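You operate a simulated robot arm through the tools that you are given. There is no shell and no other tool.

The job below is to be done with a simulated robot arm. You get a single attempt, and the scene is never put back.

Task
Sew the beige piece with 2 mm stitches, tacked at both ends.
Fine: set the stitch dial, switch on, press TACK once and run the 20 shown; switch off after.

The check looks at the end state, three seconds after you hand in, the way a careful person would. Anything else that was tipped, shoved, dropped, spilled or broken makes it a failure.

Robot
A 7-joint arm with a fingered hand, fixed in place. Base frame: the origin is on the floor under the middle of its stand, x ahead of it, y to its left, z up. Lengths are in mm, angles in rad, forces in N, time in s.
With the tool pointing down near the work surface it reaches from about 100 to 600 mm from the base axis. Its first joint turns from -2.007 to 2.007 rad. Payload 3.1 kg.
The TCP is the grasp point between the finger pads, 22 mm short of the fingertips. In the tool frame z runs along the fingers and y along their closing line. The gripper opens to 112 mm; its body begins 60 mm behind the TCP. The gripper is a hand of 3 fingers: y runs from the thumb to the fingers, the wrist lies at [0, 0, -218] in the tool frame, and closing takes about 1.5 s.
Orientation is that of the tool frame in the base frame, as a unit quaternion [w, x, y, z]. With the fingers straight down and closing along the base's y, the tool's x points along the base's -x, its y along +y and its z along -z.

Tools
- The arm moves only by the tool drive_tool. Its arguments are lists of equal length, an entry for each row: "hand": the gripper command, from -1 (fully open) to 1 (shut), values between in proportion; "delta_pos": the shift along the base's x, y, z in units of 30 mm (1.0 is 30 mm), a list of three; "dr": the turn, a rotation vector about the base's x, y, z in units of 5 degrees (1.0 is 5 degrees), a list of three. In form: {"hand": [hand, ...], "delta_pos": [[tx, ty, tz], ...], "dr": [[wx, wy, wz], ...]}. A call has 1 to 20 rows; each row shifts and turns the commanded pose from where the row before left it. A call with a number of a shift or a turn outside -1 to 1 is refused whole. A row lasts 0.2 s, in which the tool goes at most 50 mm and 0.15 rad; a call with a longer step from one row to the next is refused whole, and so is a gripper value outside its range. A pose out of reach is approached as far as the arm can. The call stops where the force on the tool passes 40 N (or 10 N more than at its start, if that is more) or the arm is blocked; 0.2 s more then pass. The fingers move at their own pace (about 108 mm/s each) and stop on an object; they squeeze with about 30 N. The grip force told is the motor's: it shows also when the fingers shut on nothing. Time passes only in rows, and 0.2 s behind the last, so rows that do not move let the fingers close. It gives the time, the measured TCP pose, the force on the tool (base axes), the opening and the grip force at its end, in the units of the frame above (readings bear some noise), with the torque about the TCP (base axes, N m) and any sound that the robot's microphone picked up, and new pictures: "pictures" is both (left out), scene, wrist or none.
- Cameras (640 x 400 px; columns grow to the right, rows downward): "scene" is fixed at [51.6, -649.6, 1735.7]; the picture's right is [0.90, -0.43, 0.00], its down [-0.26, -0.55, -0.79] and it looks along [0.34, 0.72, -0.61] (base axes); focal length 352 px, centre (320, 200). "wrist" rides on the gripper at [66, 3, -81] in the tool frame; the picture's right is [-0.05, 1.00, 0.00], its down [-0.77, -0.04, -0.64] and it looks along [-0.64, -0.03, 0.77] (tool axes); focal length 275 px, centre (320, 200).
- lift_body(by): slides the trunk up (or, below 0, down) by that many mm; the arm rides with it, the base frame stays. It gives what a move gives, with no picture.
- hand_shape(shape): the hand has 3 fingers and takes this shape, open, in about a second: jaw (thumb against the fingers, like two jaws); tri (thumb and two fingers); tip (a fingertip pinch); poke (one finger out to press); point (the index stretched); flat (the hand flat); cup (the hand cupped); fist (a fist). The gripper value then closes the fingers along that shape, each until it touches; the sizes above hold for jaw. It gives what a move gives, with no picture.
- point_at(camera, pixels): for up to 12 pixels [column, row] of the newest picture of that camera ("zoom" is the newest enlarged one), the place [x, y, z] in the base frame of the surface seen there, good to about 2 mm. No time passes.
- inspect(camera, box): a new picture of the part [left, top, right, bottom] of that camera's present view, enlarged. No time passes.
- close_job(): hands the job in; it is judged then, once.

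Open the gripper and draw the arm clear of the work before you hand the job in, unless the task says otherwise.

The tools are called as name(argument=value, ...) on one line, values as JSON. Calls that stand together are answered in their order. drive_tool: Moves the arm, as the interface text tells. Its arguments: {"type":"object","properties":{"hand":{"type":"array"},"delta_pos":{"type":"array"},"dr":{"type":"array"},"pictures":{"type":"string","enum":["both","scene","wrist","none"]}},"required":["hand","delta_pos","dr"]} The other tools are called the same way: lift_body (by) moves the trunk up or down; hand_shape (shape) gives the hand a shape; point_at (camera, pixels) gives the place of the surface under pixels of a picture; inspect (camera, box) takes an enlarged picture of a part of a camera's view; close_job () hands the job in.

At the start:

```text
time: 0.0
position: [360.8, 216.2, 1252.8]
tcp_rot: [0.001, 0.001, 1.0, 0.0]
wrist_force: [0.1, 0.3, 0.9]
ft_torque: [-0.01, 0.01, -0.01]
gripper_width: 112.0
gripper_force: 0.1
shape: jaw
trunk travel left (down, up): [-875.0, 115.0]
```

scene: 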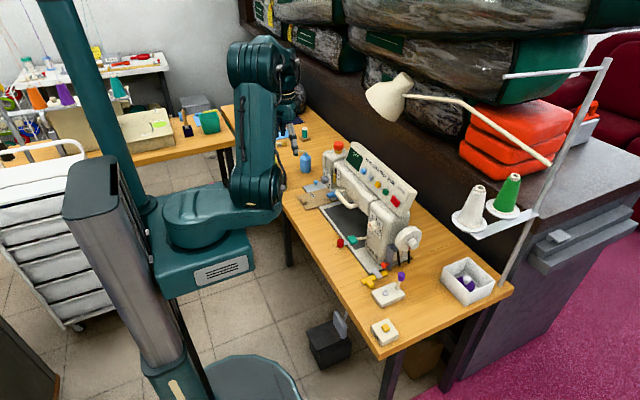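
wrist: 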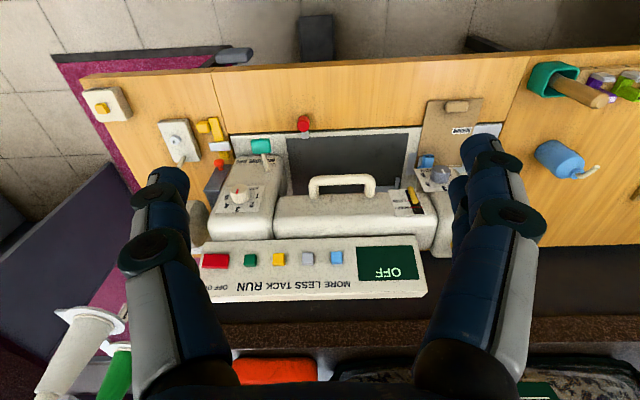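

The wrist picture shows a sewing machine with a button panel (about 200-420, 240-300), and a dial at (240,195). I take enlarged views first to read the labels.

inspect(camera="wrist", box=[180, 120, 460, 310])

inspect(camera="scene", box=[280, 120, 440, 300])

inspect(camera="wrist", box=[80, 70, 320, 240])

inspect(camera="wrist", box=[380, 60, 640, 240])

```text
2.11 times, centred on (320, 215) of wrist
```

zoom: 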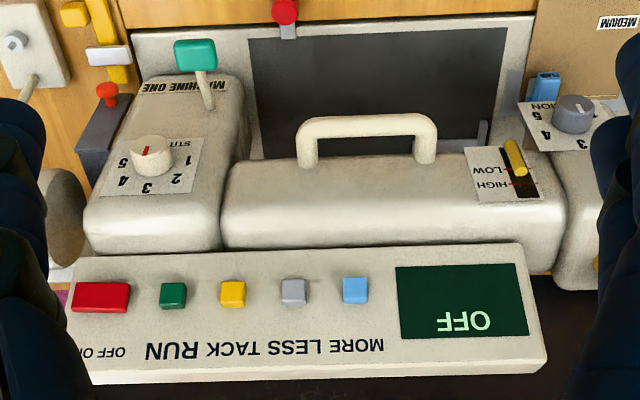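

```text
2.22 times, centred on (360, 210) of scene
```

zoom: 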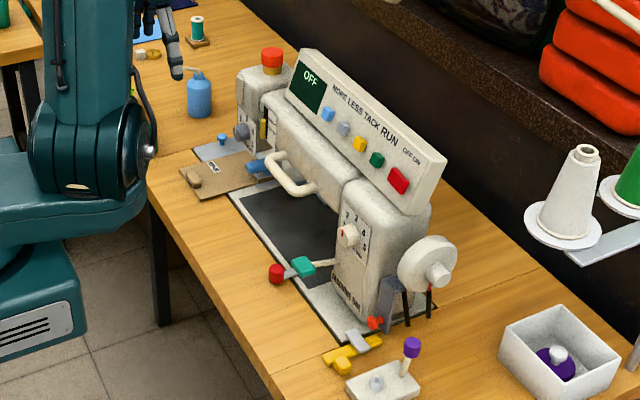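

```text
2.35 times, centred on (200, 155) of wrist
```

zoom: 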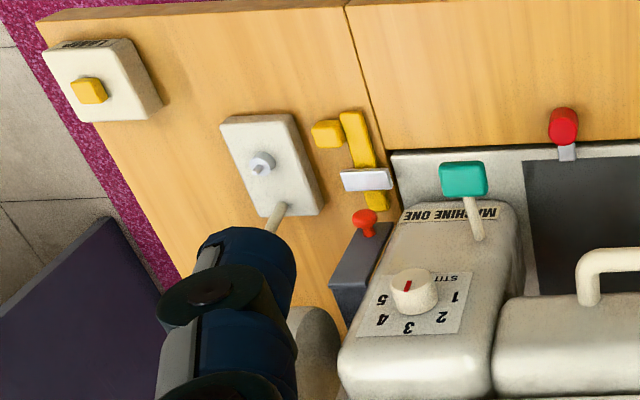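

```text
2.22 times, centred on (510, 150) of wrist
```

zoom: 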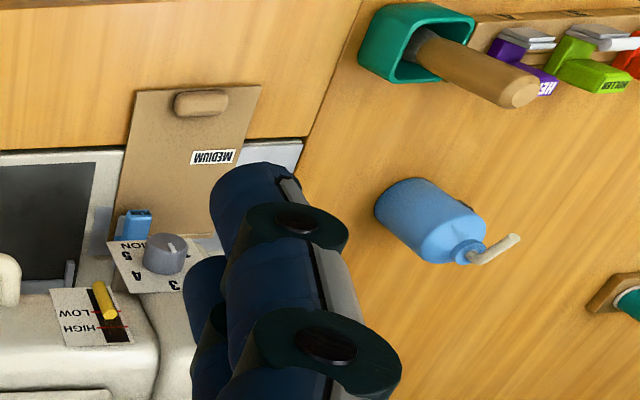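

I need the details of the machine and labels; zooming more closely on several parts of both views.

inspect(camera="wrist", box=[400, 90, 520, 220])

inspect(camera="wrist", box=[190, 130, 290, 220])

inspect(camera="wrist", box=[190, 230, 440, 310])

inspect(camera="scene", box=[320, 200, 480, 350])

inspect(camera="scene", box=[270, 130, 370, 220])

inspect(camera="scene", box=[100, 60, 320, 180])

```text
3.08 times, centred on (460, 155) of wrist
```

zoom: 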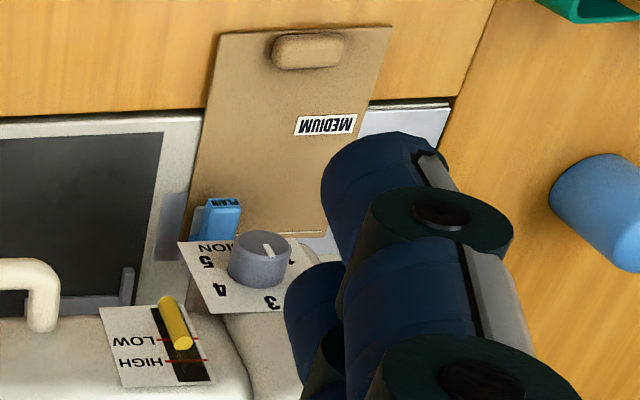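

```text
4.44 times, centred on (240, 175) of wrist
```

zoom: 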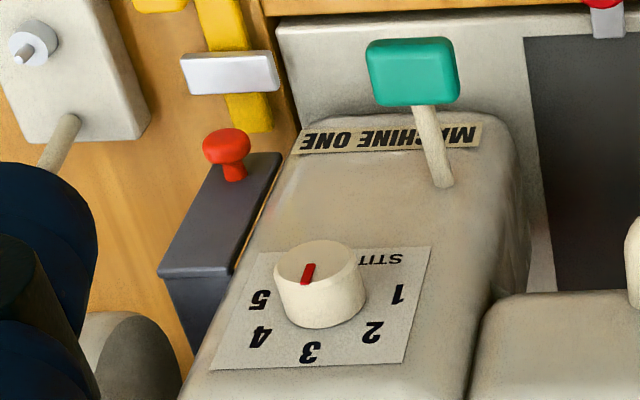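

```text
2.56 times, centred on (315, 270) of wrist
```

zoom: 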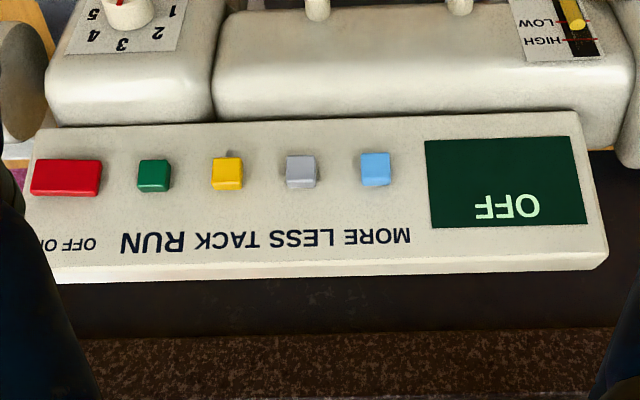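

```text
2.67 times, centred on (400, 275) of scene
```

zoom: 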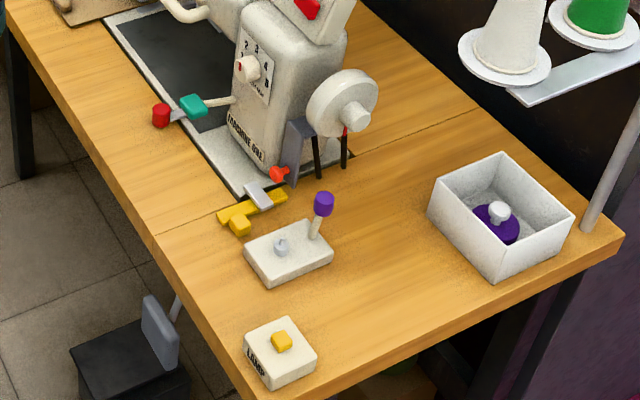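

```text
4.44 times, centred on (320, 175) of scene
```

zoom: 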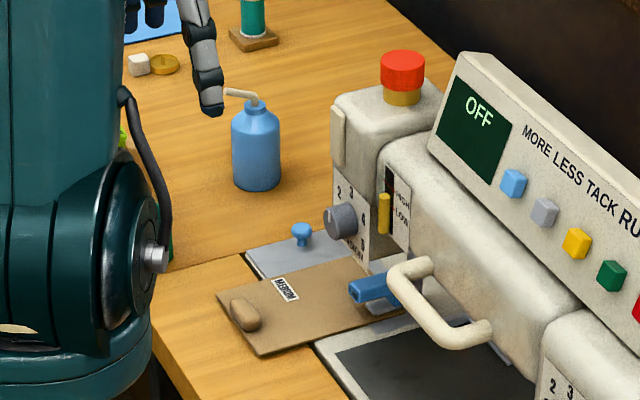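

```text
2.91 times, centred on (210, 120) of scene
```

zoom: 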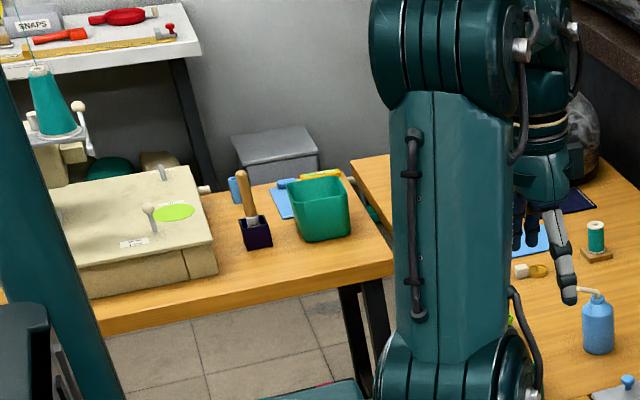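

Next I measure the places of the main parts from the wrist picture: the panel buttons, display, dials, sliders, and the beige piece.

point_at(camera="wrist", pixels=[[215, 260], [250, 260], [279, 259], [308, 258], [336, 257], [388, 263], [240, 192], [238, 192], [262, 145], [303, 122], [410, 196], [438, 175]])

point_at(camera="wrist", pixels=[[455, 106], [440, 130], [425, 160], [340, 190], [310, 280], [350, 280], [225, 215], [250, 215], [225, 175], [270, 180], [180, 145], [100, 105]])

point_at(camera="scene", pixels=[[361, 145], [334, 177], [348, 226], [334, 145], [348, 241], [326, 187], [338, 182], [300, 195], [409, 238], [356, 178], [305, 195], [400, 277]])

```text
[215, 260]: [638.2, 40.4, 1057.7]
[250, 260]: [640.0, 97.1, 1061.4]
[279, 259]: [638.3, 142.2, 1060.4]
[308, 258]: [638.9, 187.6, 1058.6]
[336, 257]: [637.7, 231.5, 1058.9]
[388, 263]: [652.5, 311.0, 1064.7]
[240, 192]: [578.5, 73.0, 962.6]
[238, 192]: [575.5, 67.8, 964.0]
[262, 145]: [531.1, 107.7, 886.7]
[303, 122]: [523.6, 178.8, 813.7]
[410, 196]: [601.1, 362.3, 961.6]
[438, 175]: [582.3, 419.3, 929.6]
```

```text
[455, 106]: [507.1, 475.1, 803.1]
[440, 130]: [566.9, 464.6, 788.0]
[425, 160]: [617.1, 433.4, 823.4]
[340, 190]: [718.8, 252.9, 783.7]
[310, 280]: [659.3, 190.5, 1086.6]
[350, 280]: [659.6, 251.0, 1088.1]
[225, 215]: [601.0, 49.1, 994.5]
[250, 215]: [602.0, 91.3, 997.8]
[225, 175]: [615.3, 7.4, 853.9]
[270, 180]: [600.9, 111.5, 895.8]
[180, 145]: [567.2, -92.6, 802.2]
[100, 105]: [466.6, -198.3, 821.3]
```

```text
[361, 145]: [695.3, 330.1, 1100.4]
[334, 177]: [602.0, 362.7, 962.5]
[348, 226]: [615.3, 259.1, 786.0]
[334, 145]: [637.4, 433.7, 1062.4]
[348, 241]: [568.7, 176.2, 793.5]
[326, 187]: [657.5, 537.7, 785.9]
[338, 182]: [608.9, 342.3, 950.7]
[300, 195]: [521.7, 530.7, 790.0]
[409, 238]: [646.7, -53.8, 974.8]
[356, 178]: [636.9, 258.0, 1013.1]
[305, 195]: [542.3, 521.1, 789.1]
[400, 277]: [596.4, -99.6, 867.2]
```

Zooming further on the scene view to read the dials, the tags, and the machine's head.

inspect(camera="scene", box=[350, 200, 400, 240])

inspect(camera="scene", box=[318, 160, 378, 210])

inspect(camera="wrist", box=[500, 40, 640, 140])

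inspect(camera="wrist", box=[405, 140, 455, 220])

```text
10.00 times, centred on (375, 220) of scene
```

zoom: 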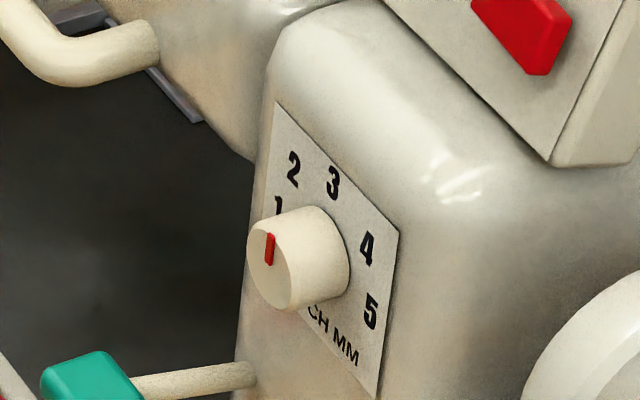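

```text
8.00 times, centred on (348, 185) of scene
```

zoom: 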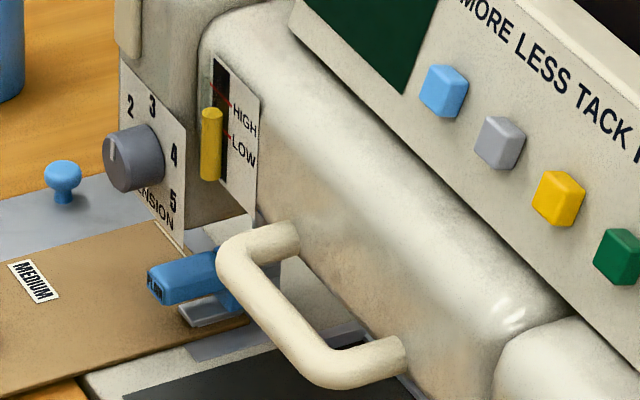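

```text
4.00 times, centred on (570, 90) of wrist
```

zoom: 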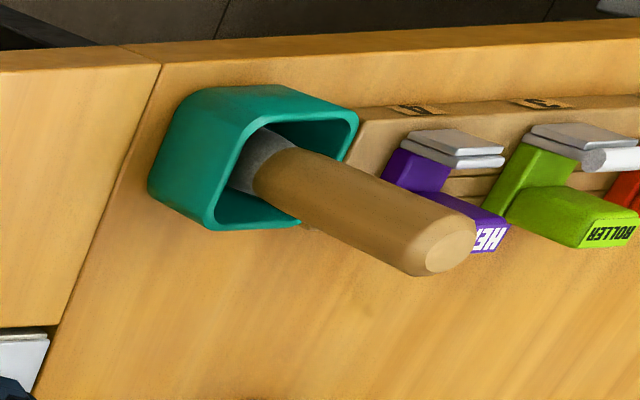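

```text
5.00 times, centred on (430, 180) of wrist
```

zoom: 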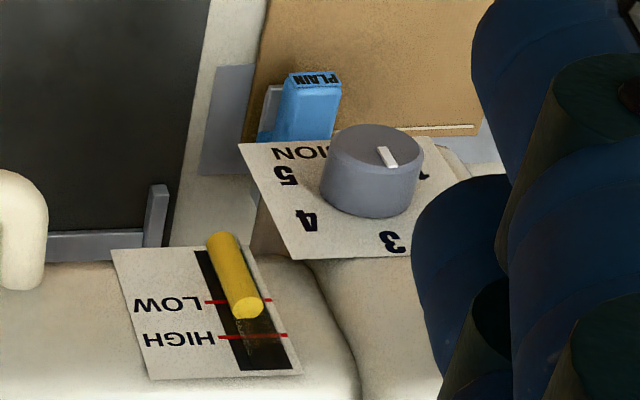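

The panel buttons lie near x 638, z 1060 and the stitch dial near (577, 70, 963), facing the robot. I lower the hand well in front of the machine and pitch it so the wrist camera looks at the machine's face.

drive_tool(hand=[-1, -1, -1, -1, -1, -1, -1, -1], delta_pos=[[-0.5, 0, -1], [-0.5, 0, -1], [-0.5, 0, -1], [-0.5, 0, -1], [0, 0, -1], [0, 0, -0.5], [0, 0, -0.5], [0, 0, 0]], dr=[[0, -1, 0], [0, -1, 0], [0, -1, 0], [0, -1, 0], [0, -1, 0], [0, -1, 0], [0, -1, 0], [0, -1, 0]])

```text
time: 1.8
position: [300.3, 217.3, 1073.6]
tcp_rot: [0.344, 0.001, 0.939, 0.001]
wrist_force: [-0.2, 0.3, 0.1]
ft_torque: [0.01, -0.03, 0.0]
gripper_width: 112.1
gripper_force: 0.1
shape: jaw
trunk travel left (down, up): [-875.0, 115.0]
```

scene: 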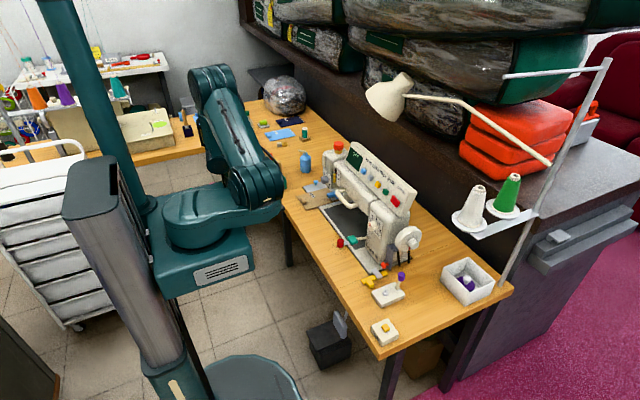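
wrist: 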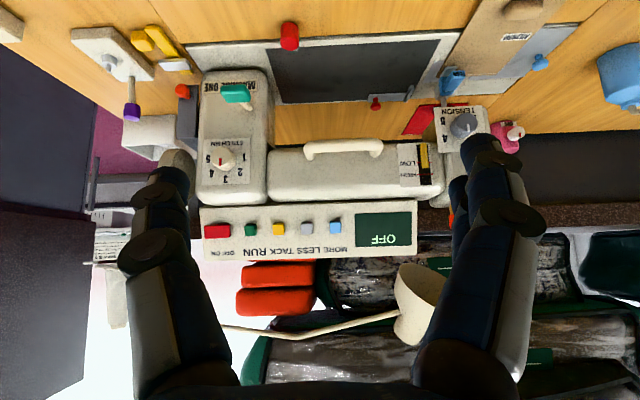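

The wrist view now shows the machine's face. I zoom on the panel, both dials and the needle area.

inspect(camera="wrist", box=[380, 20, 560, 200])

inspect(camera="wrist", box=[170, 60, 300, 200])

inspect(camera="wrist", box=[190, 190, 430, 270])

inspect(camera="wrist", box=[260, 0, 560, 200])

```text
2.22 times, centred on (470, 110) of wrist
```

zoom: 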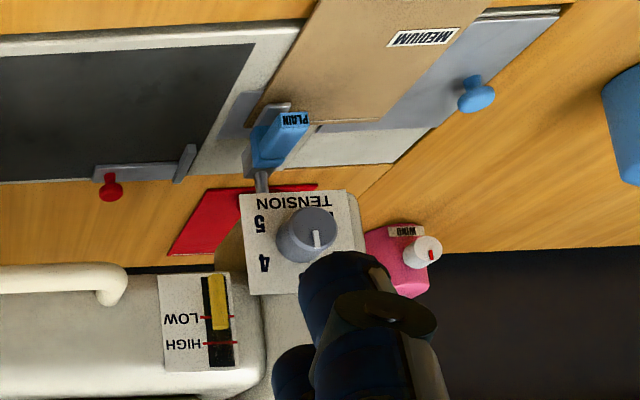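

```text
2.86 times, centred on (235, 130) of wrist
```

zoom: 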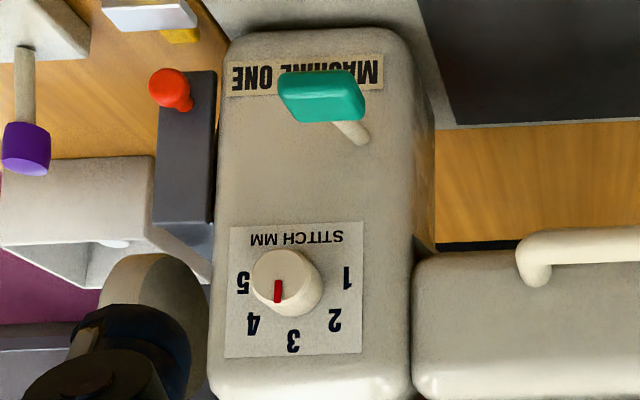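

```text
2.67 times, centred on (310, 230) of wrist
```

zoom: 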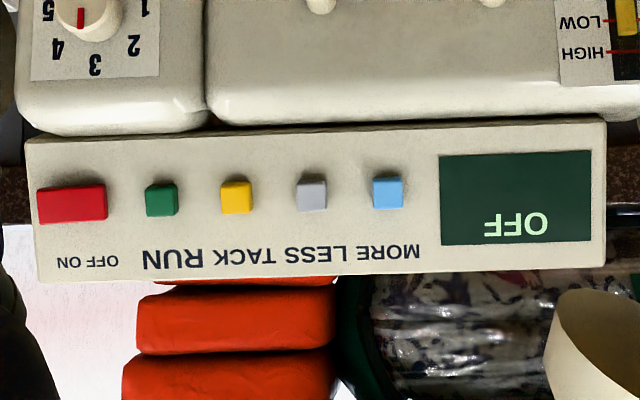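

```text
2.00 times, centred on (410, 100) of wrist
```

zoom: 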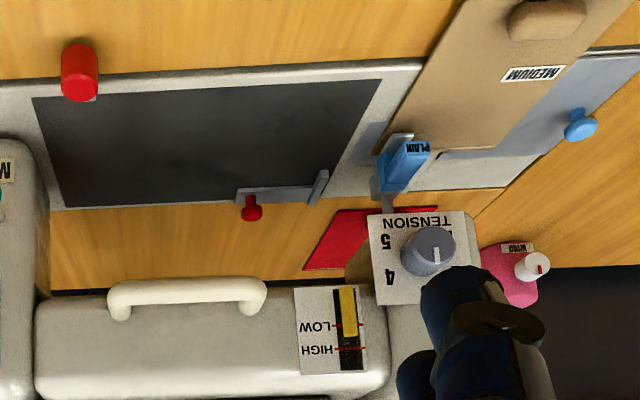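

The stitch dial's mark now points at 3, the oil gauge reads between LOW and HIGH, and the display reads OFF. I want to check whether the presser foot is down, so I lower the camera toward the needle area.

drive_tool(hand=[-1, -1, -1, -1, -1, -1, -1], delta_pos=[[0, 0.8, -0.8], [0, 0.8, -0.8], [0, 0.8, -0.8], [0, 0.8, -0.8], [0, 0.8, -0.8], [0, 0.5, -0.8], [0, 0, 0]], dr=[[0, 0, 0], [0, 0, 0], [0, 0, 0], [0, 0, 0], [0, 0, 0], [0, 0, 0], [0, 0, 0]])

```text
time: 3.4
position: [302.9, 353.1, 931.7]
tcp_rot: [0.343, 0.001, 0.939, 0.0]
wrist_force: [-0.6, -0.7, 0.1]
ft_torque: [0.02, 0.0, -0.01]
gripper_width: 111.9
gripper_force: 0.0
shape: jaw
trunk travel left (down, up): [-875.0, 115.0]
```

scene: 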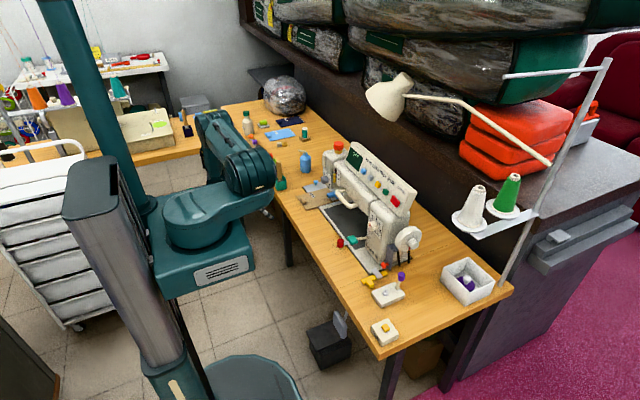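
wrist: 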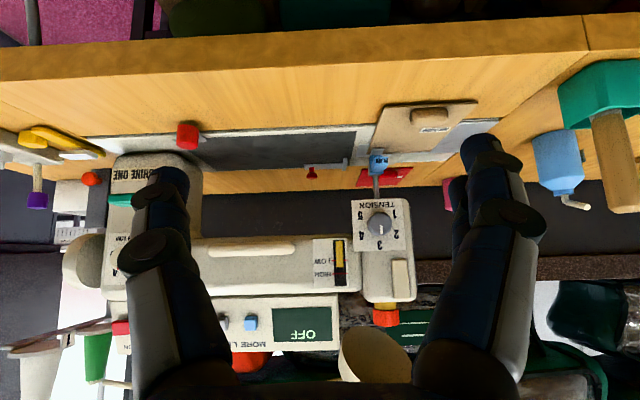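

inspect(camera="wrist", box=[330, 90, 450, 200])

inspect(camera="wrist", box=[290, 180, 430, 340])

point_at(camera="wrist", pixels=[[187, 135], [430, 115], [377, 165], [312, 172], [380, 225], [395, 100], [450, 104], [250, 322], [310, 320], [400, 270]])

```text
3.64 times, centred on (390, 145) of wrist
```

zoom: 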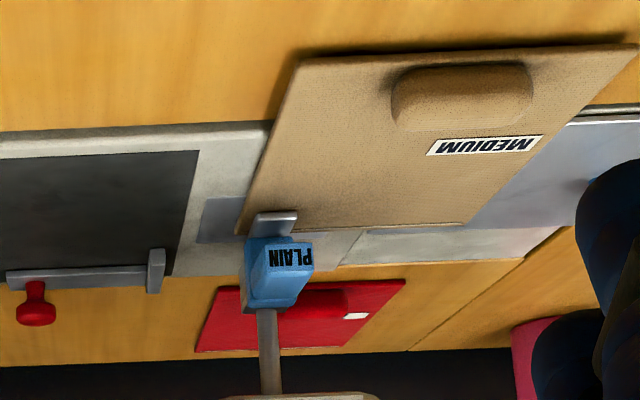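

```text
2.50 times, centred on (360, 260) of wrist
```

zoom: 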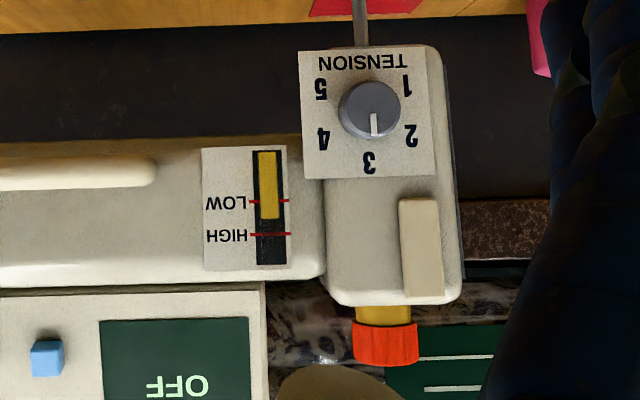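

```text
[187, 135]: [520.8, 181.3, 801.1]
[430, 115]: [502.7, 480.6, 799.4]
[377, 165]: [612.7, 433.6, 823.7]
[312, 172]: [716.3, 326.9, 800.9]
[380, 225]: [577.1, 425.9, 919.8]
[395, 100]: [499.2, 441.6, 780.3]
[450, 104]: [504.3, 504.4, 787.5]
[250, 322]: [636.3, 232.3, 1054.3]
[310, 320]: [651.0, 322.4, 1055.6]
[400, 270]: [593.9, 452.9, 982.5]
```

Everything else seems set (tension 3, oil between marks, PLAIN foot on the beige piece). I move back in front of the stitch dial at y≈70, turning the tool to point along +x, staying short of the machine (x ≤ 440).

drive_tool(hand=[-1, -1, -1, -1, -1, -1, -1, -1, -1, -1, -1], delta_pos=[[0.3, -0.943, 0.143], [0.3, -0.943, 0.143], [0.3, -0.943, 0.143], [0.3, -0.943, 0.143], [0.3, -0.943, 0.143], [0.3, -0.943, 0.143], [0.3, -0.943, 0.143], [0.3, -0.943, 0.143], [0.3, -0.943, 0.143], [0.3, -0.943, 0.143], [0, 0, 0]], dr=[[0, -1, 0], [0, -1, 0], [0, -1, 0], [0, -1, 0], [0, -1, 0], [0, -1, 0], [0, -1, 0], [0, -1, 0], [0, -1, 0], [0, -1, 0], [0, 0, 0]])

```text
time: 5.1
position: [353.1, 210.9, 960.6]
tcp_rot: [0.596, 0.079, 0.794, 0.087]
wrist_force: [0.4, 0.3, 0.4]
ft_torque: [0.01, -0.03, -0.01]
gripper_width: 112.0
gripper_force: 0.1
shape: jaw
trunk travel left (down, up): [-875.0, 115.0]
stopped in row 8: the arm was blocked; the commanded pose is now the measured one
```

scene: 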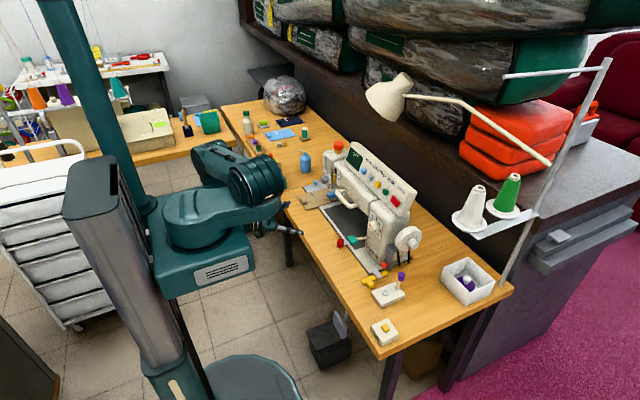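
wrist: 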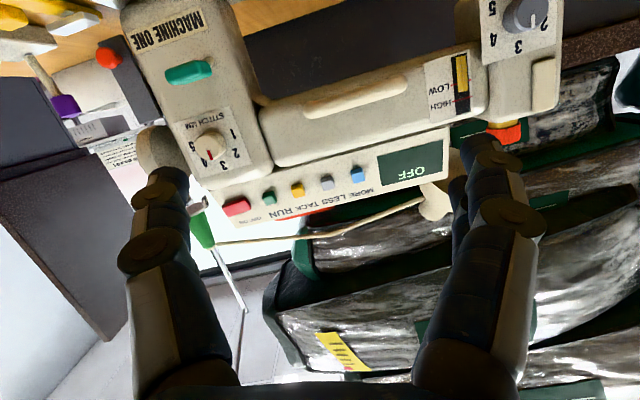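

The arm was blocked (likely a joint limit, folded too near the base). I measure where the arm's shoulder and links are before choosing another approach.

point_at(camera="scene", pixels=[[200, 200], [190, 240], [220, 265], [250, 190], [215, 160], [270, 215], [120, 200], [260, 225], [350, 195], [200, 150]])

inspect(camera="scene", box=[140, 120, 340, 290])

```text
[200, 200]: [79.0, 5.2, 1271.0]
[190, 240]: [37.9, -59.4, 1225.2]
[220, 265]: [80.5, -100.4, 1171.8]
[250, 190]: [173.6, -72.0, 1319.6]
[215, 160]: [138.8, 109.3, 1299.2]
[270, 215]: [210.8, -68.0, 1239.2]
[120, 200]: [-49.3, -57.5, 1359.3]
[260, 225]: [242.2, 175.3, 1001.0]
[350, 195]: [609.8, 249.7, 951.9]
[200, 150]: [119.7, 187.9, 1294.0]
```

```text
2.35 times, centred on (240, 205) of scene
```

zoom: 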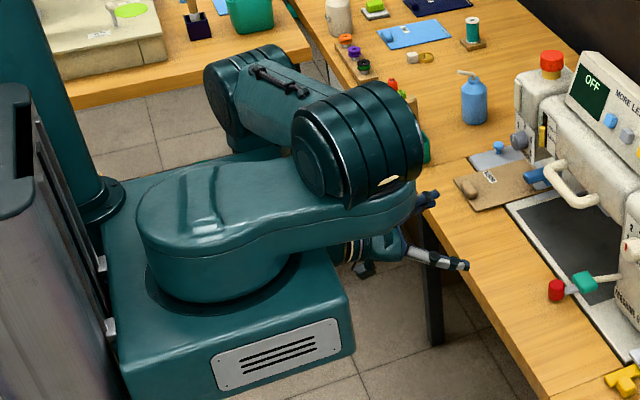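

The arm's shoulder rides at z≈1250, above the work, so the arm folds too tightly here. I first raise the hand by about 250 mm and forward a little, then I will lower the trunk so it can reach straight ahead.

drive_tool(hand=[-1, -1, -1, -1, -1, -1, -1, -1, -1, -1, -1], delta_pos=[[0.3, 0, 0.83], [0.3, 0, 0.83], [0.3, 0, 0.83], [0.3, 0, 0.83], [0.3, 0, 0.83], [0.3, 0, 0.83], [0.3, 0, 0.83], [0.3, 0, 0.83], [0.3, 0, 0.83], [0.3, 0, 0.83], [0, 0, 0]], dr=[[-0.9, 0, 0], [-0.9, 0, 0], [-0.9, 0, 0], [0, 0, 0], [0, 0, 0], [0, 0, 0], [0, 0, 0], [0, 0, 0], [0, 0, 0], [0, 0, 0], [0, 0, 0]])

```text
time: 7.5
position: [442.1, 206.8, 1209.8]
tcp_rot: [0.602, 0.006, 0.799, -0.008]
wrist_force: [0.3, 0.5, -0.6]
ft_torque: [-0.05, 0.02, -0.04]
gripper_width: 111.9
gripper_force: 0.1
shape: jaw
trunk travel left (down, up): [-875.0, 115.0]
```

scene: 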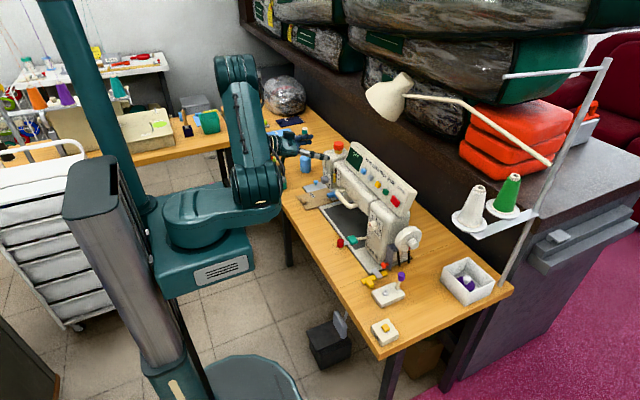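
wrist: 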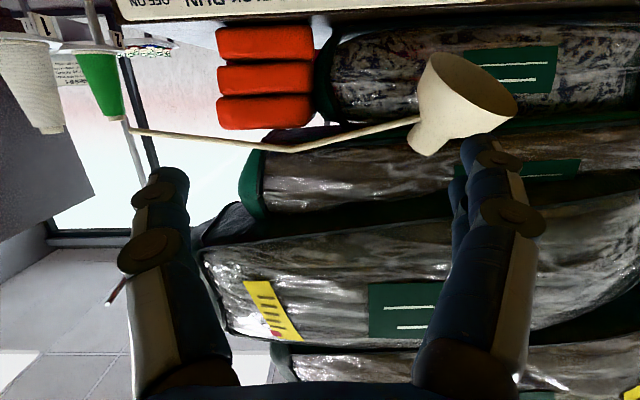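

The arm reached (442, 207, 1210) freely. Now I lower the trunk by 230 mm, which puts the hand at about z 980, still 150+ mm clear of the machine.

lift_body(by=-230)

```text
time: 10.0
position: [443.4, 207.4, 979.8]
tcp_rot: [0.601, 0.006, 0.799, -0.008]
wrist_force: [0.5, -0.1, 0.3]
ft_torque: [0.04, -0.01, 0.04]
gripper_width: 112.0
gripper_force: 0.0
shape: jaw
trunk travel left (down, up): [-645.0, 345.0]
```

Trunk lowered; hand at (443, 207, 980). I slide to y≈70, z≈963 and level the tool to point along +x, still short of the machine.

drive_tool(hand=[-1, -1, -1, -1, -1, -1], delta_pos=[[0, -0.92, -0.11], [0, -0.92, -0.11], [0, -0.92, -0.11], [0, -0.92, -0.11], [0, -0.9, -0.11], [0, 0, 0]], dr=[[0.03, -0.8, 0.11], [0.03, -0.8, 0.11], [0, -0.8, 0], [0, -0.8, 0], [0, 0, 0], [0, 0, 0]])

```text
time: 11.4
position: [443.1, 69.5, 962.3]
tcp_rot: [0.708, 0.001, 0.706, 0.0]
wrist_force: [-0.2, 0.3, 0.1]
ft_torque: [0.0, 0.01, 0.0]
gripper_width: 112.2
gripper_force: 0.0
shape: jaw
trunk travel left (down, up): [-645.0, 345.0]
```

scene: 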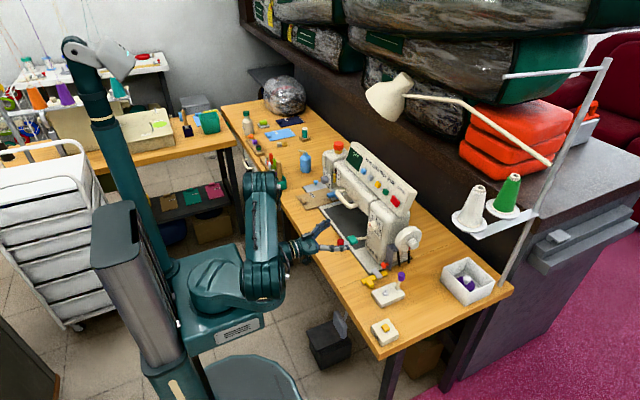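
wrist: 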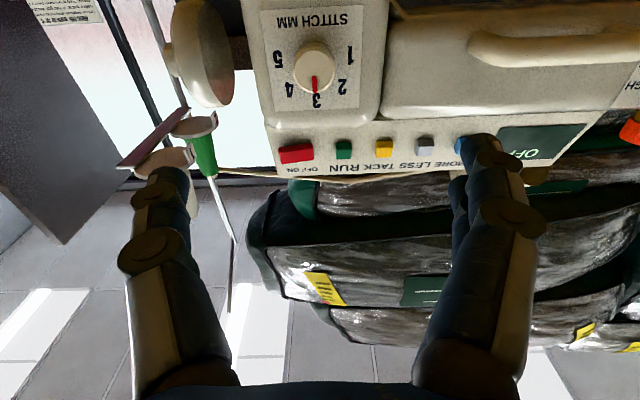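

The arm is now lined up ahead of the dial (wrist picture about (316, 65)), whose red mark points at 3. I measure the dial and its surroundings precisely.

inspect(camera="wrist", box=[240, 0, 400, 100])

point_at(camera="wrist", pixels=[[316, 65], [300, 68], [330, 62], [315, 85], [316, 95], [275, 40], [355, 30], [350, 100], [400, 100], [500, 50], [630, 30], [200, 50]])

```text
4.00 times, centred on (320, 50) of wrist
```

zoom: 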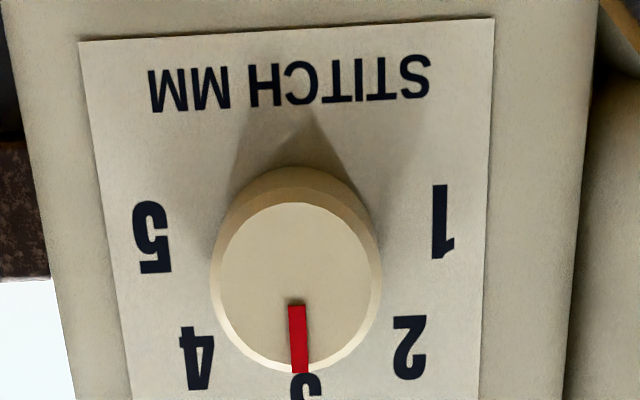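

```text
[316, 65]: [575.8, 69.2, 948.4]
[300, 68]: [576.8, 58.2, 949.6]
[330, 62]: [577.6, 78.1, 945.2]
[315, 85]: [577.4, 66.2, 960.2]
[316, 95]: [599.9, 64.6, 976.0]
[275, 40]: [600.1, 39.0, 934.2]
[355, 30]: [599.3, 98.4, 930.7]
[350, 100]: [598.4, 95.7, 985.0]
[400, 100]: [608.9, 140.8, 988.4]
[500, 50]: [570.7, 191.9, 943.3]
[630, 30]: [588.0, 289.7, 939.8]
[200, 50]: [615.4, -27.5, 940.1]
```

The dial's front face is a circle centred near (314, 72) of the wrist picture. I measure its edges and the label positions to get the exact centre and the angle from 3 to 2.

point_at(camera="wrist", pixels=[[295, 72], [333, 71], [314, 72], [314, 53], [315, 90], [278, 59], [351, 55], [289, 89], [342, 87], [316, 98]])

```text
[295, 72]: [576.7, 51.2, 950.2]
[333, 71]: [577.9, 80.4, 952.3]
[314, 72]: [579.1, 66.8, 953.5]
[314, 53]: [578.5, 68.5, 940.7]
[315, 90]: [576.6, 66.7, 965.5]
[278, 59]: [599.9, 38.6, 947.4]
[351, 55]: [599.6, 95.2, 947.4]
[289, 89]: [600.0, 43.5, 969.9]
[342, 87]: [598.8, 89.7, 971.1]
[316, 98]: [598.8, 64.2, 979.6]
```

The dial centre is about (y 66.7, z 953), front face x≈577, plate x≈600, and label 2 lies ~51° from 3. I check the teal lever below it, as it limits how the fingers may swing.

inspect(camera="scene", box=[290, 190, 410, 270])

point_at(camera="scene", pixels=[[354, 237], [357, 239], [360, 241], [363, 242], [366, 238], [370, 237], [374, 237], [356, 244], [360, 246]])

```text
5.00 times, centred on (350, 230) of scene
```

zoom: 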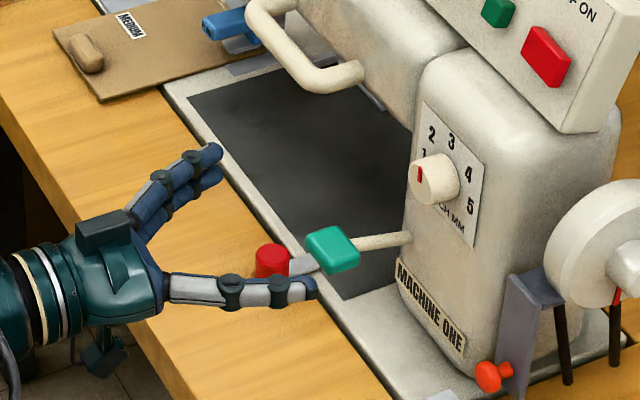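

```text
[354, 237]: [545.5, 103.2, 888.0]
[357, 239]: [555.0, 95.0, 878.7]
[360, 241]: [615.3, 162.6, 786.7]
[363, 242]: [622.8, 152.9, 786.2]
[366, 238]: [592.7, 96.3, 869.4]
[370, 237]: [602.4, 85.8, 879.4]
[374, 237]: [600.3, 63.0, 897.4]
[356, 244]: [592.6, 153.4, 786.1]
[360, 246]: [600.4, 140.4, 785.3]
```

The teal knob spans about x 525–555, z ≤ 895, so I pre-roll the hand by +12° to end near −38° after the turn, keeping fingers and camera clear of it. I also half-close the hand (56 mm) and align on the dial axis.

drive_tool(hand=[0, 0, 0, 0, 0, 0], delta_pos=[[0, -0.09, -0.31], [0, 0, 0], [0, 0, 0], [0.5, 0, 0], [0.5, 0, 0], [0, 0, 0]], dr=[[0.8, 0, 0], [0.8, 0, 0], [0.8, 0, 0], [0, 0, 0], [0, 0, 0], [0, 0, 0]])

```text
time: 12.8
position: [472.5, 67.0, 953.3]
tcp_rot: [0.703, 0.075, 0.703, 0.074]
wrist_force: [-0.3, 0.4, 0.0]
ft_torque: [-0.03, 0.01, -0.01]
gripper_width: 57.2
gripper_force: 0.0
shape: jaw
trunk travel left (down, up): [-645.0, 345.0]
```

scene: 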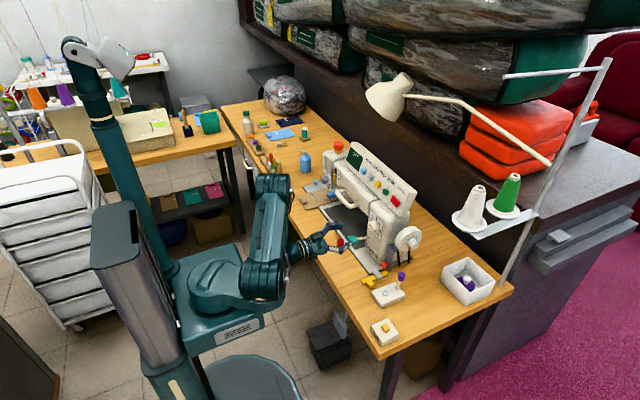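
wrist: 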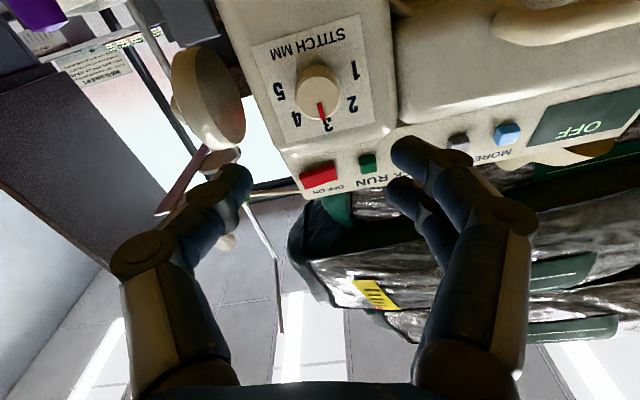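

The dial is centred between thumb (235, 185) and fingers (405, 155). I advance toward it along +x with the hand half open to x≈560.

drive_tool(hand=[0, 0, 0, 0, 0, 0, 0], delta_pos=[[0.5, 0, 0], [0.5, 0, 0], [0.5, 0, 0], [0.5, 0, 0], [0.5, 0, 0], [0.4, 0, 0], [0, 0, 0]], dr=[[0, 0, 0], [0, 0, 0], [0, 0, 0], [0, 0, 0], [0, 0, 0], [0, 0, 0], [0, 0, 0]])

```text
time: 14.4
position: [560.6, 67.1, 953.3]
tcp_rot: [0.703, 0.075, 0.703, 0.073]
wrist_force: [-1.1, -0.6, 0.3]
ft_torque: [0.03, 0.02, -0.03]
gripper_width: 56.7
gripper_force: 0.0
shape: jaw
trunk travel left (down, up): [-645.0, 345.0]
```

scene: 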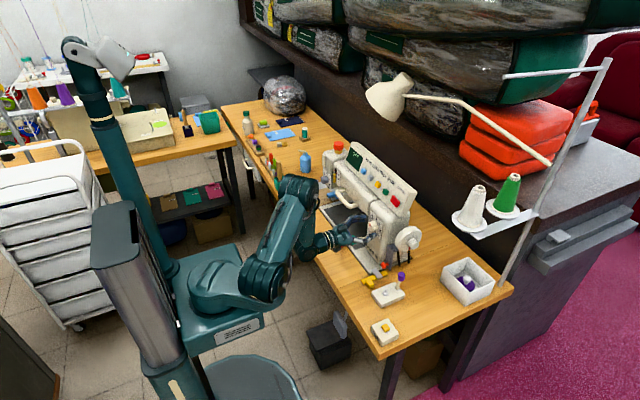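
wrist: 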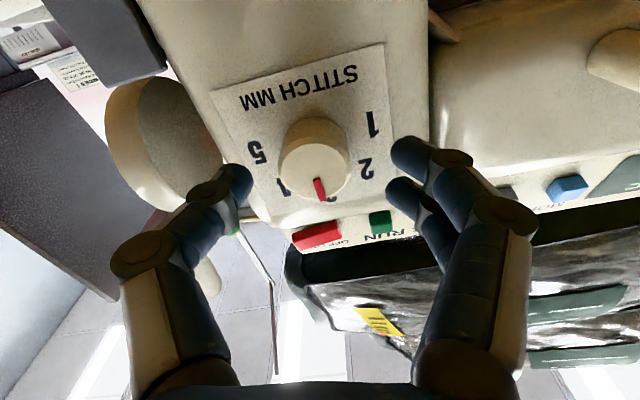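

Dial centred at (315, 165) between the fingertips. I advance 10 mm more and close on it.

drive_tool(hand=[0, 0, 0.3, 0.6, 1, 1, 1, 1, 1], delta_pos=[[0.33, 0, 0], [0, 0, 0], [0, 0, 0], [0, 0, 0], [0, 0, 0], [0, 0, 0], [0, 0, 0], [0, 0, 0], [0, 0, 0]], dr=[[0, 0, 0], [0, 0, 0], [0, 0, 0], [0, 0, 0], [0, 0, 0], [0, 0, 0], [0, 0, 0], [0, 0, 0], [0, 0, 0]])

```text
time: 16.4
position: [570.8, 65.2, 952.8]
tcp_rot: [0.703, 0.076, 0.703, 0.074]
wrist_force: [2.2, -1.8, 0.2]
ft_torque: [0.02, -0.02, -0.06]
gripper_width: 22.5
gripper_force: 30.1
shape: jaw
trunk travel left (down, up): [-645.0, 345.0]
```

scene: 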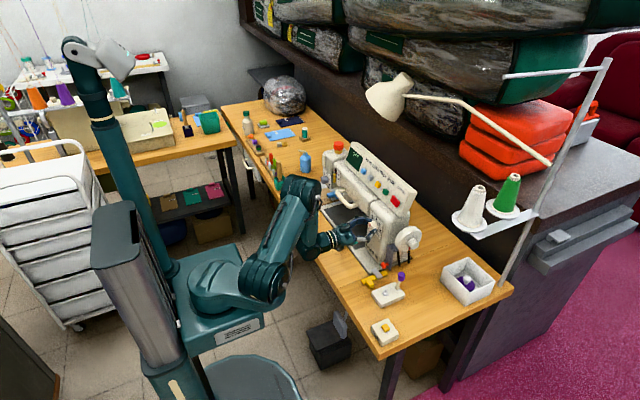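
wrist: 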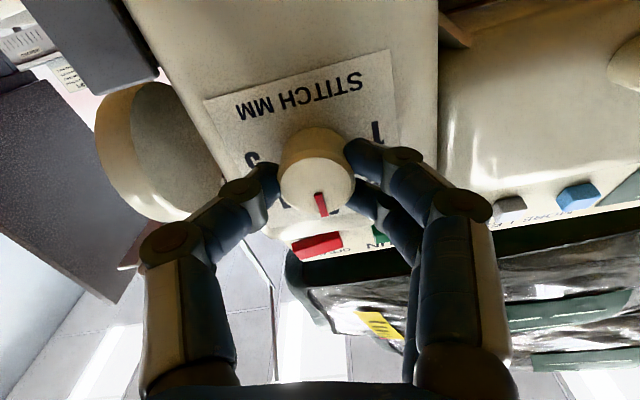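

The dial is gripped (30 N). I turn it 50° from 3 toward 2 (counter-clockwise from the front, rotation about −x).

drive_tool(hand=[1, 1, 1, 1, 1, 1, 1, 1, 1, 1, 1, 1], delta_pos=[[0, 0, 0], [0, 0, 0], [0, 0, 0], [0, 0, 0], [0, 0, 0], [0, 0, 0], [0, 0, 0], [0, 0, 0], [0, 0, 0], [0, 0, 0], [0, 0, 0], [0, 0, 0]], dr=[[-1, 0, 0], [-1, 0, 0], [-1, 0, 0], [-1, 0, 0], [-1, 0, 0], [-1, 0, 0], [-1, 0, 0], [-1, 0, 0], [-1, 0, 0], [-1, 0, 0], [0, 0, 0], [0, 0, 0]])

```text
time: 19.0
position: [571.0, 65.9, 952.1]
tcp_rot: [0.668, -0.23, 0.669, -0.23]
wrist_force: [-1.8, -2.6, -10.7]
ft_torque: [0.0, 0.16, -0.01]
gripper_width: 22.4
gripper_force: 29.8
shape: jaw
trunk travel left (down, up): [-645.0, 345.0]
```

scene: 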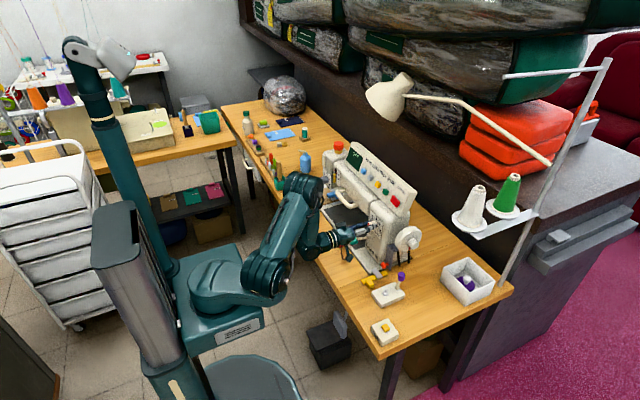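
wrist: 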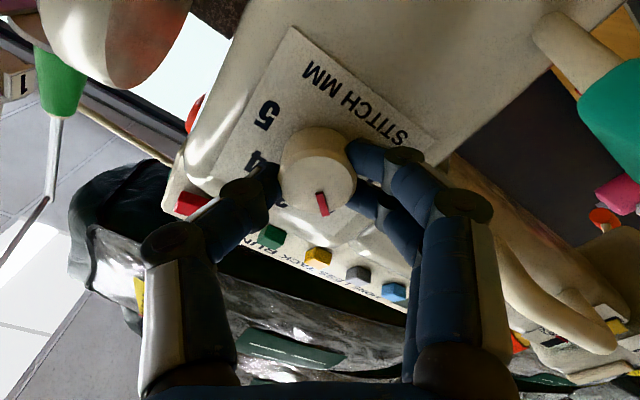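

The mark has turned with the hand. I release the dial gently (about 50 mm opening, to stay off the teal lever) and look at where the mark points.

drive_tool(hand=[0.4, 0.15, 0.1, 0.1, 0.1], delta_pos=[[0, 0, 0], [0, 0, 0], [0, 0, 0], [0, 0, 0], [0, 0, 0]], dr=[[0, 0, 0], [0, 0, 0], [0, 0, 0], [0, 0, 0], [0, 0, 0]])

inspect(camera="wrist", box=[220, 80, 420, 220])

```text
time: 20.2
position: [570.5, 66.7, 952.9]
tcp_rot: [0.669, -0.229, 0.668, -0.231]
wrist_force: [-0.6, 0.2, -0.7]
ft_torque: [0.0, 0.0, -0.02]
gripper_width: 49.5
gripper_force: 0.0
shape: jaw
trunk travel left (down, up): [-645.0, 345.0]
```

scene: 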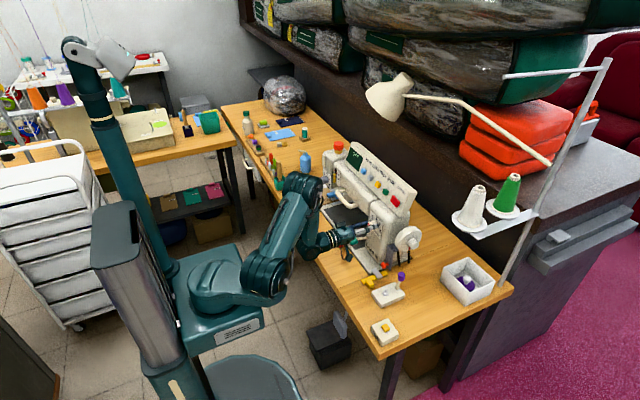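
wrist: 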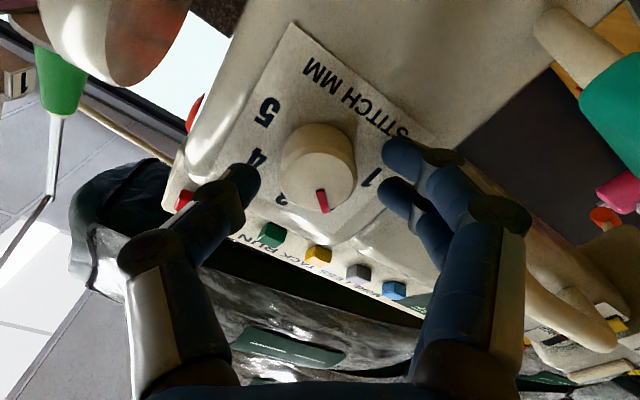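

```text
2.86 times, centred on (320, 150) of wrist
```

zoom: 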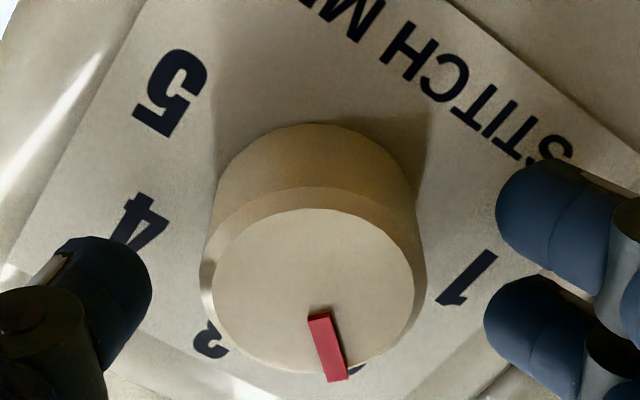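

The mark appears to point at the hidden 2. I back straight out and look again.

drive_tool(hand=[0.1, 0.1, 0.1, 0.1, 0.1, 0.1, 0.1, 0.1, 0.1, 0.1], delta_pos=[[-0.5, 0, 0], [-0.8, 0, 0], [-0.8, 0, 0], [-0.8, 0, 0], [-0.6, 0, 0], [-0.5, 0, 0], [-0.3, 0, 0], [0, 0, 0], [0, 0, 0], [0, 0, 0]], dr=[[0, 0, 0], [0, 0, 0], [0, 0, 0], [0, 0, 0], [0.9, 0, 0], [0.9, 0, 0], [0.9, 0, 0], [0.9, 0, 0], [0.9, 0, 0], [0.9, 0, 0]])

inspect(camera="wrist", box=[220, 0, 420, 130])

inspect(camera="scene", box=[330, 190, 410, 250])

```text
time: 22.4
position: [440.8, 66.5, 955.0]
tcp_rot: [0.704, -0.065, 0.704, -0.067]
wrist_force: [-1.0, 0.7, 0.0]
ft_torque: [0.0, 0.01, -0.03]
gripper_width: 50.1
gripper_force: 0.0
shape: jaw
trunk travel left (down, up): [-645.0, 345.0]
```

scene: 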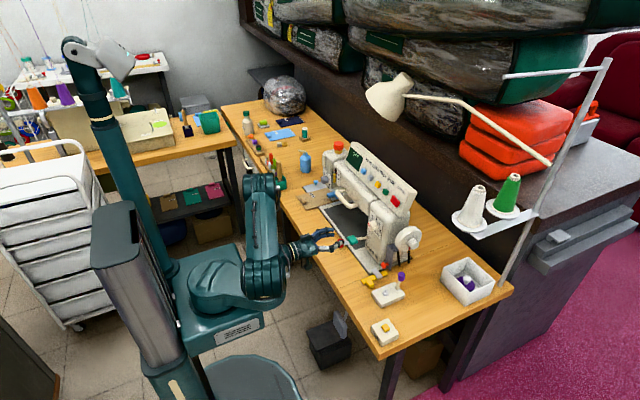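
wrist: 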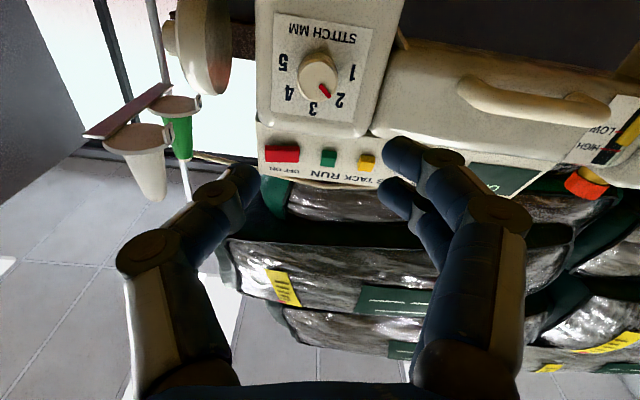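

```text
3.08 times, centred on (320, 65) of wrist
```

zoom: 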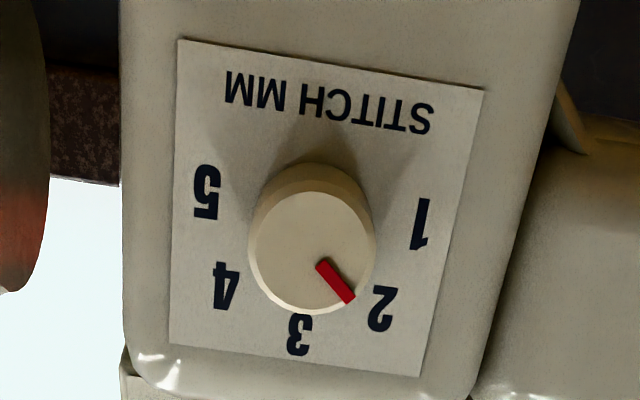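

```text
6.67 times, centred on (370, 220) of scene
```

zoom: 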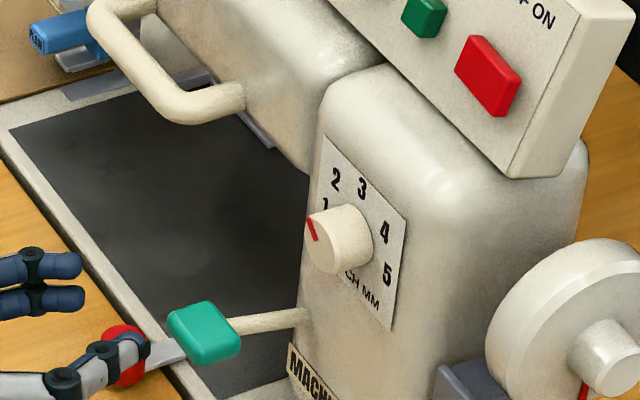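

The dial's mark lies between the centre and the 2 in the picture; I measure its angle with points on the mark and face.

point_at(camera="wrist", pixels=[[320.6, 86.1], [328.5, 96], [325, 91.5], [317.7, 81.9], [340, 100.5], [313, 109], [299, 81], [336.5, 79.5], [318.5, 64], [316.5, 100]])

```text
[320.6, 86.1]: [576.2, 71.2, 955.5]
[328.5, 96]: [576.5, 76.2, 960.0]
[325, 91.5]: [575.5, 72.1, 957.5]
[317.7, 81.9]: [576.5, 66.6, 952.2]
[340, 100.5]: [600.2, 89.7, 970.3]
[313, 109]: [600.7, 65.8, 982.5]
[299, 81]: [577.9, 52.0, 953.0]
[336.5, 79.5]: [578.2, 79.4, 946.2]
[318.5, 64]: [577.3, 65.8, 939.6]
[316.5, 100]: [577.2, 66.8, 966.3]
```

The mark sits at about 52° from vertical, matching label 2, so the stitch dial is set. Now I shape the hand to poke for the panel buttons.

hand_shape(shape="poke")

```text
time: 23.3
position: [440.2, 67.1, 953.3]
tcp_rot: [0.704, -0.067, 0.704, -0.068]
wrist_force: [0.5, 0.3, 0.1]
ft_torque: [0.0, 0.02, 0.02]
gripper_width: 0.0
gripper_force: 0.2
shape: poke
trunk travel left (down, up): [-645.0, 345.0]
```

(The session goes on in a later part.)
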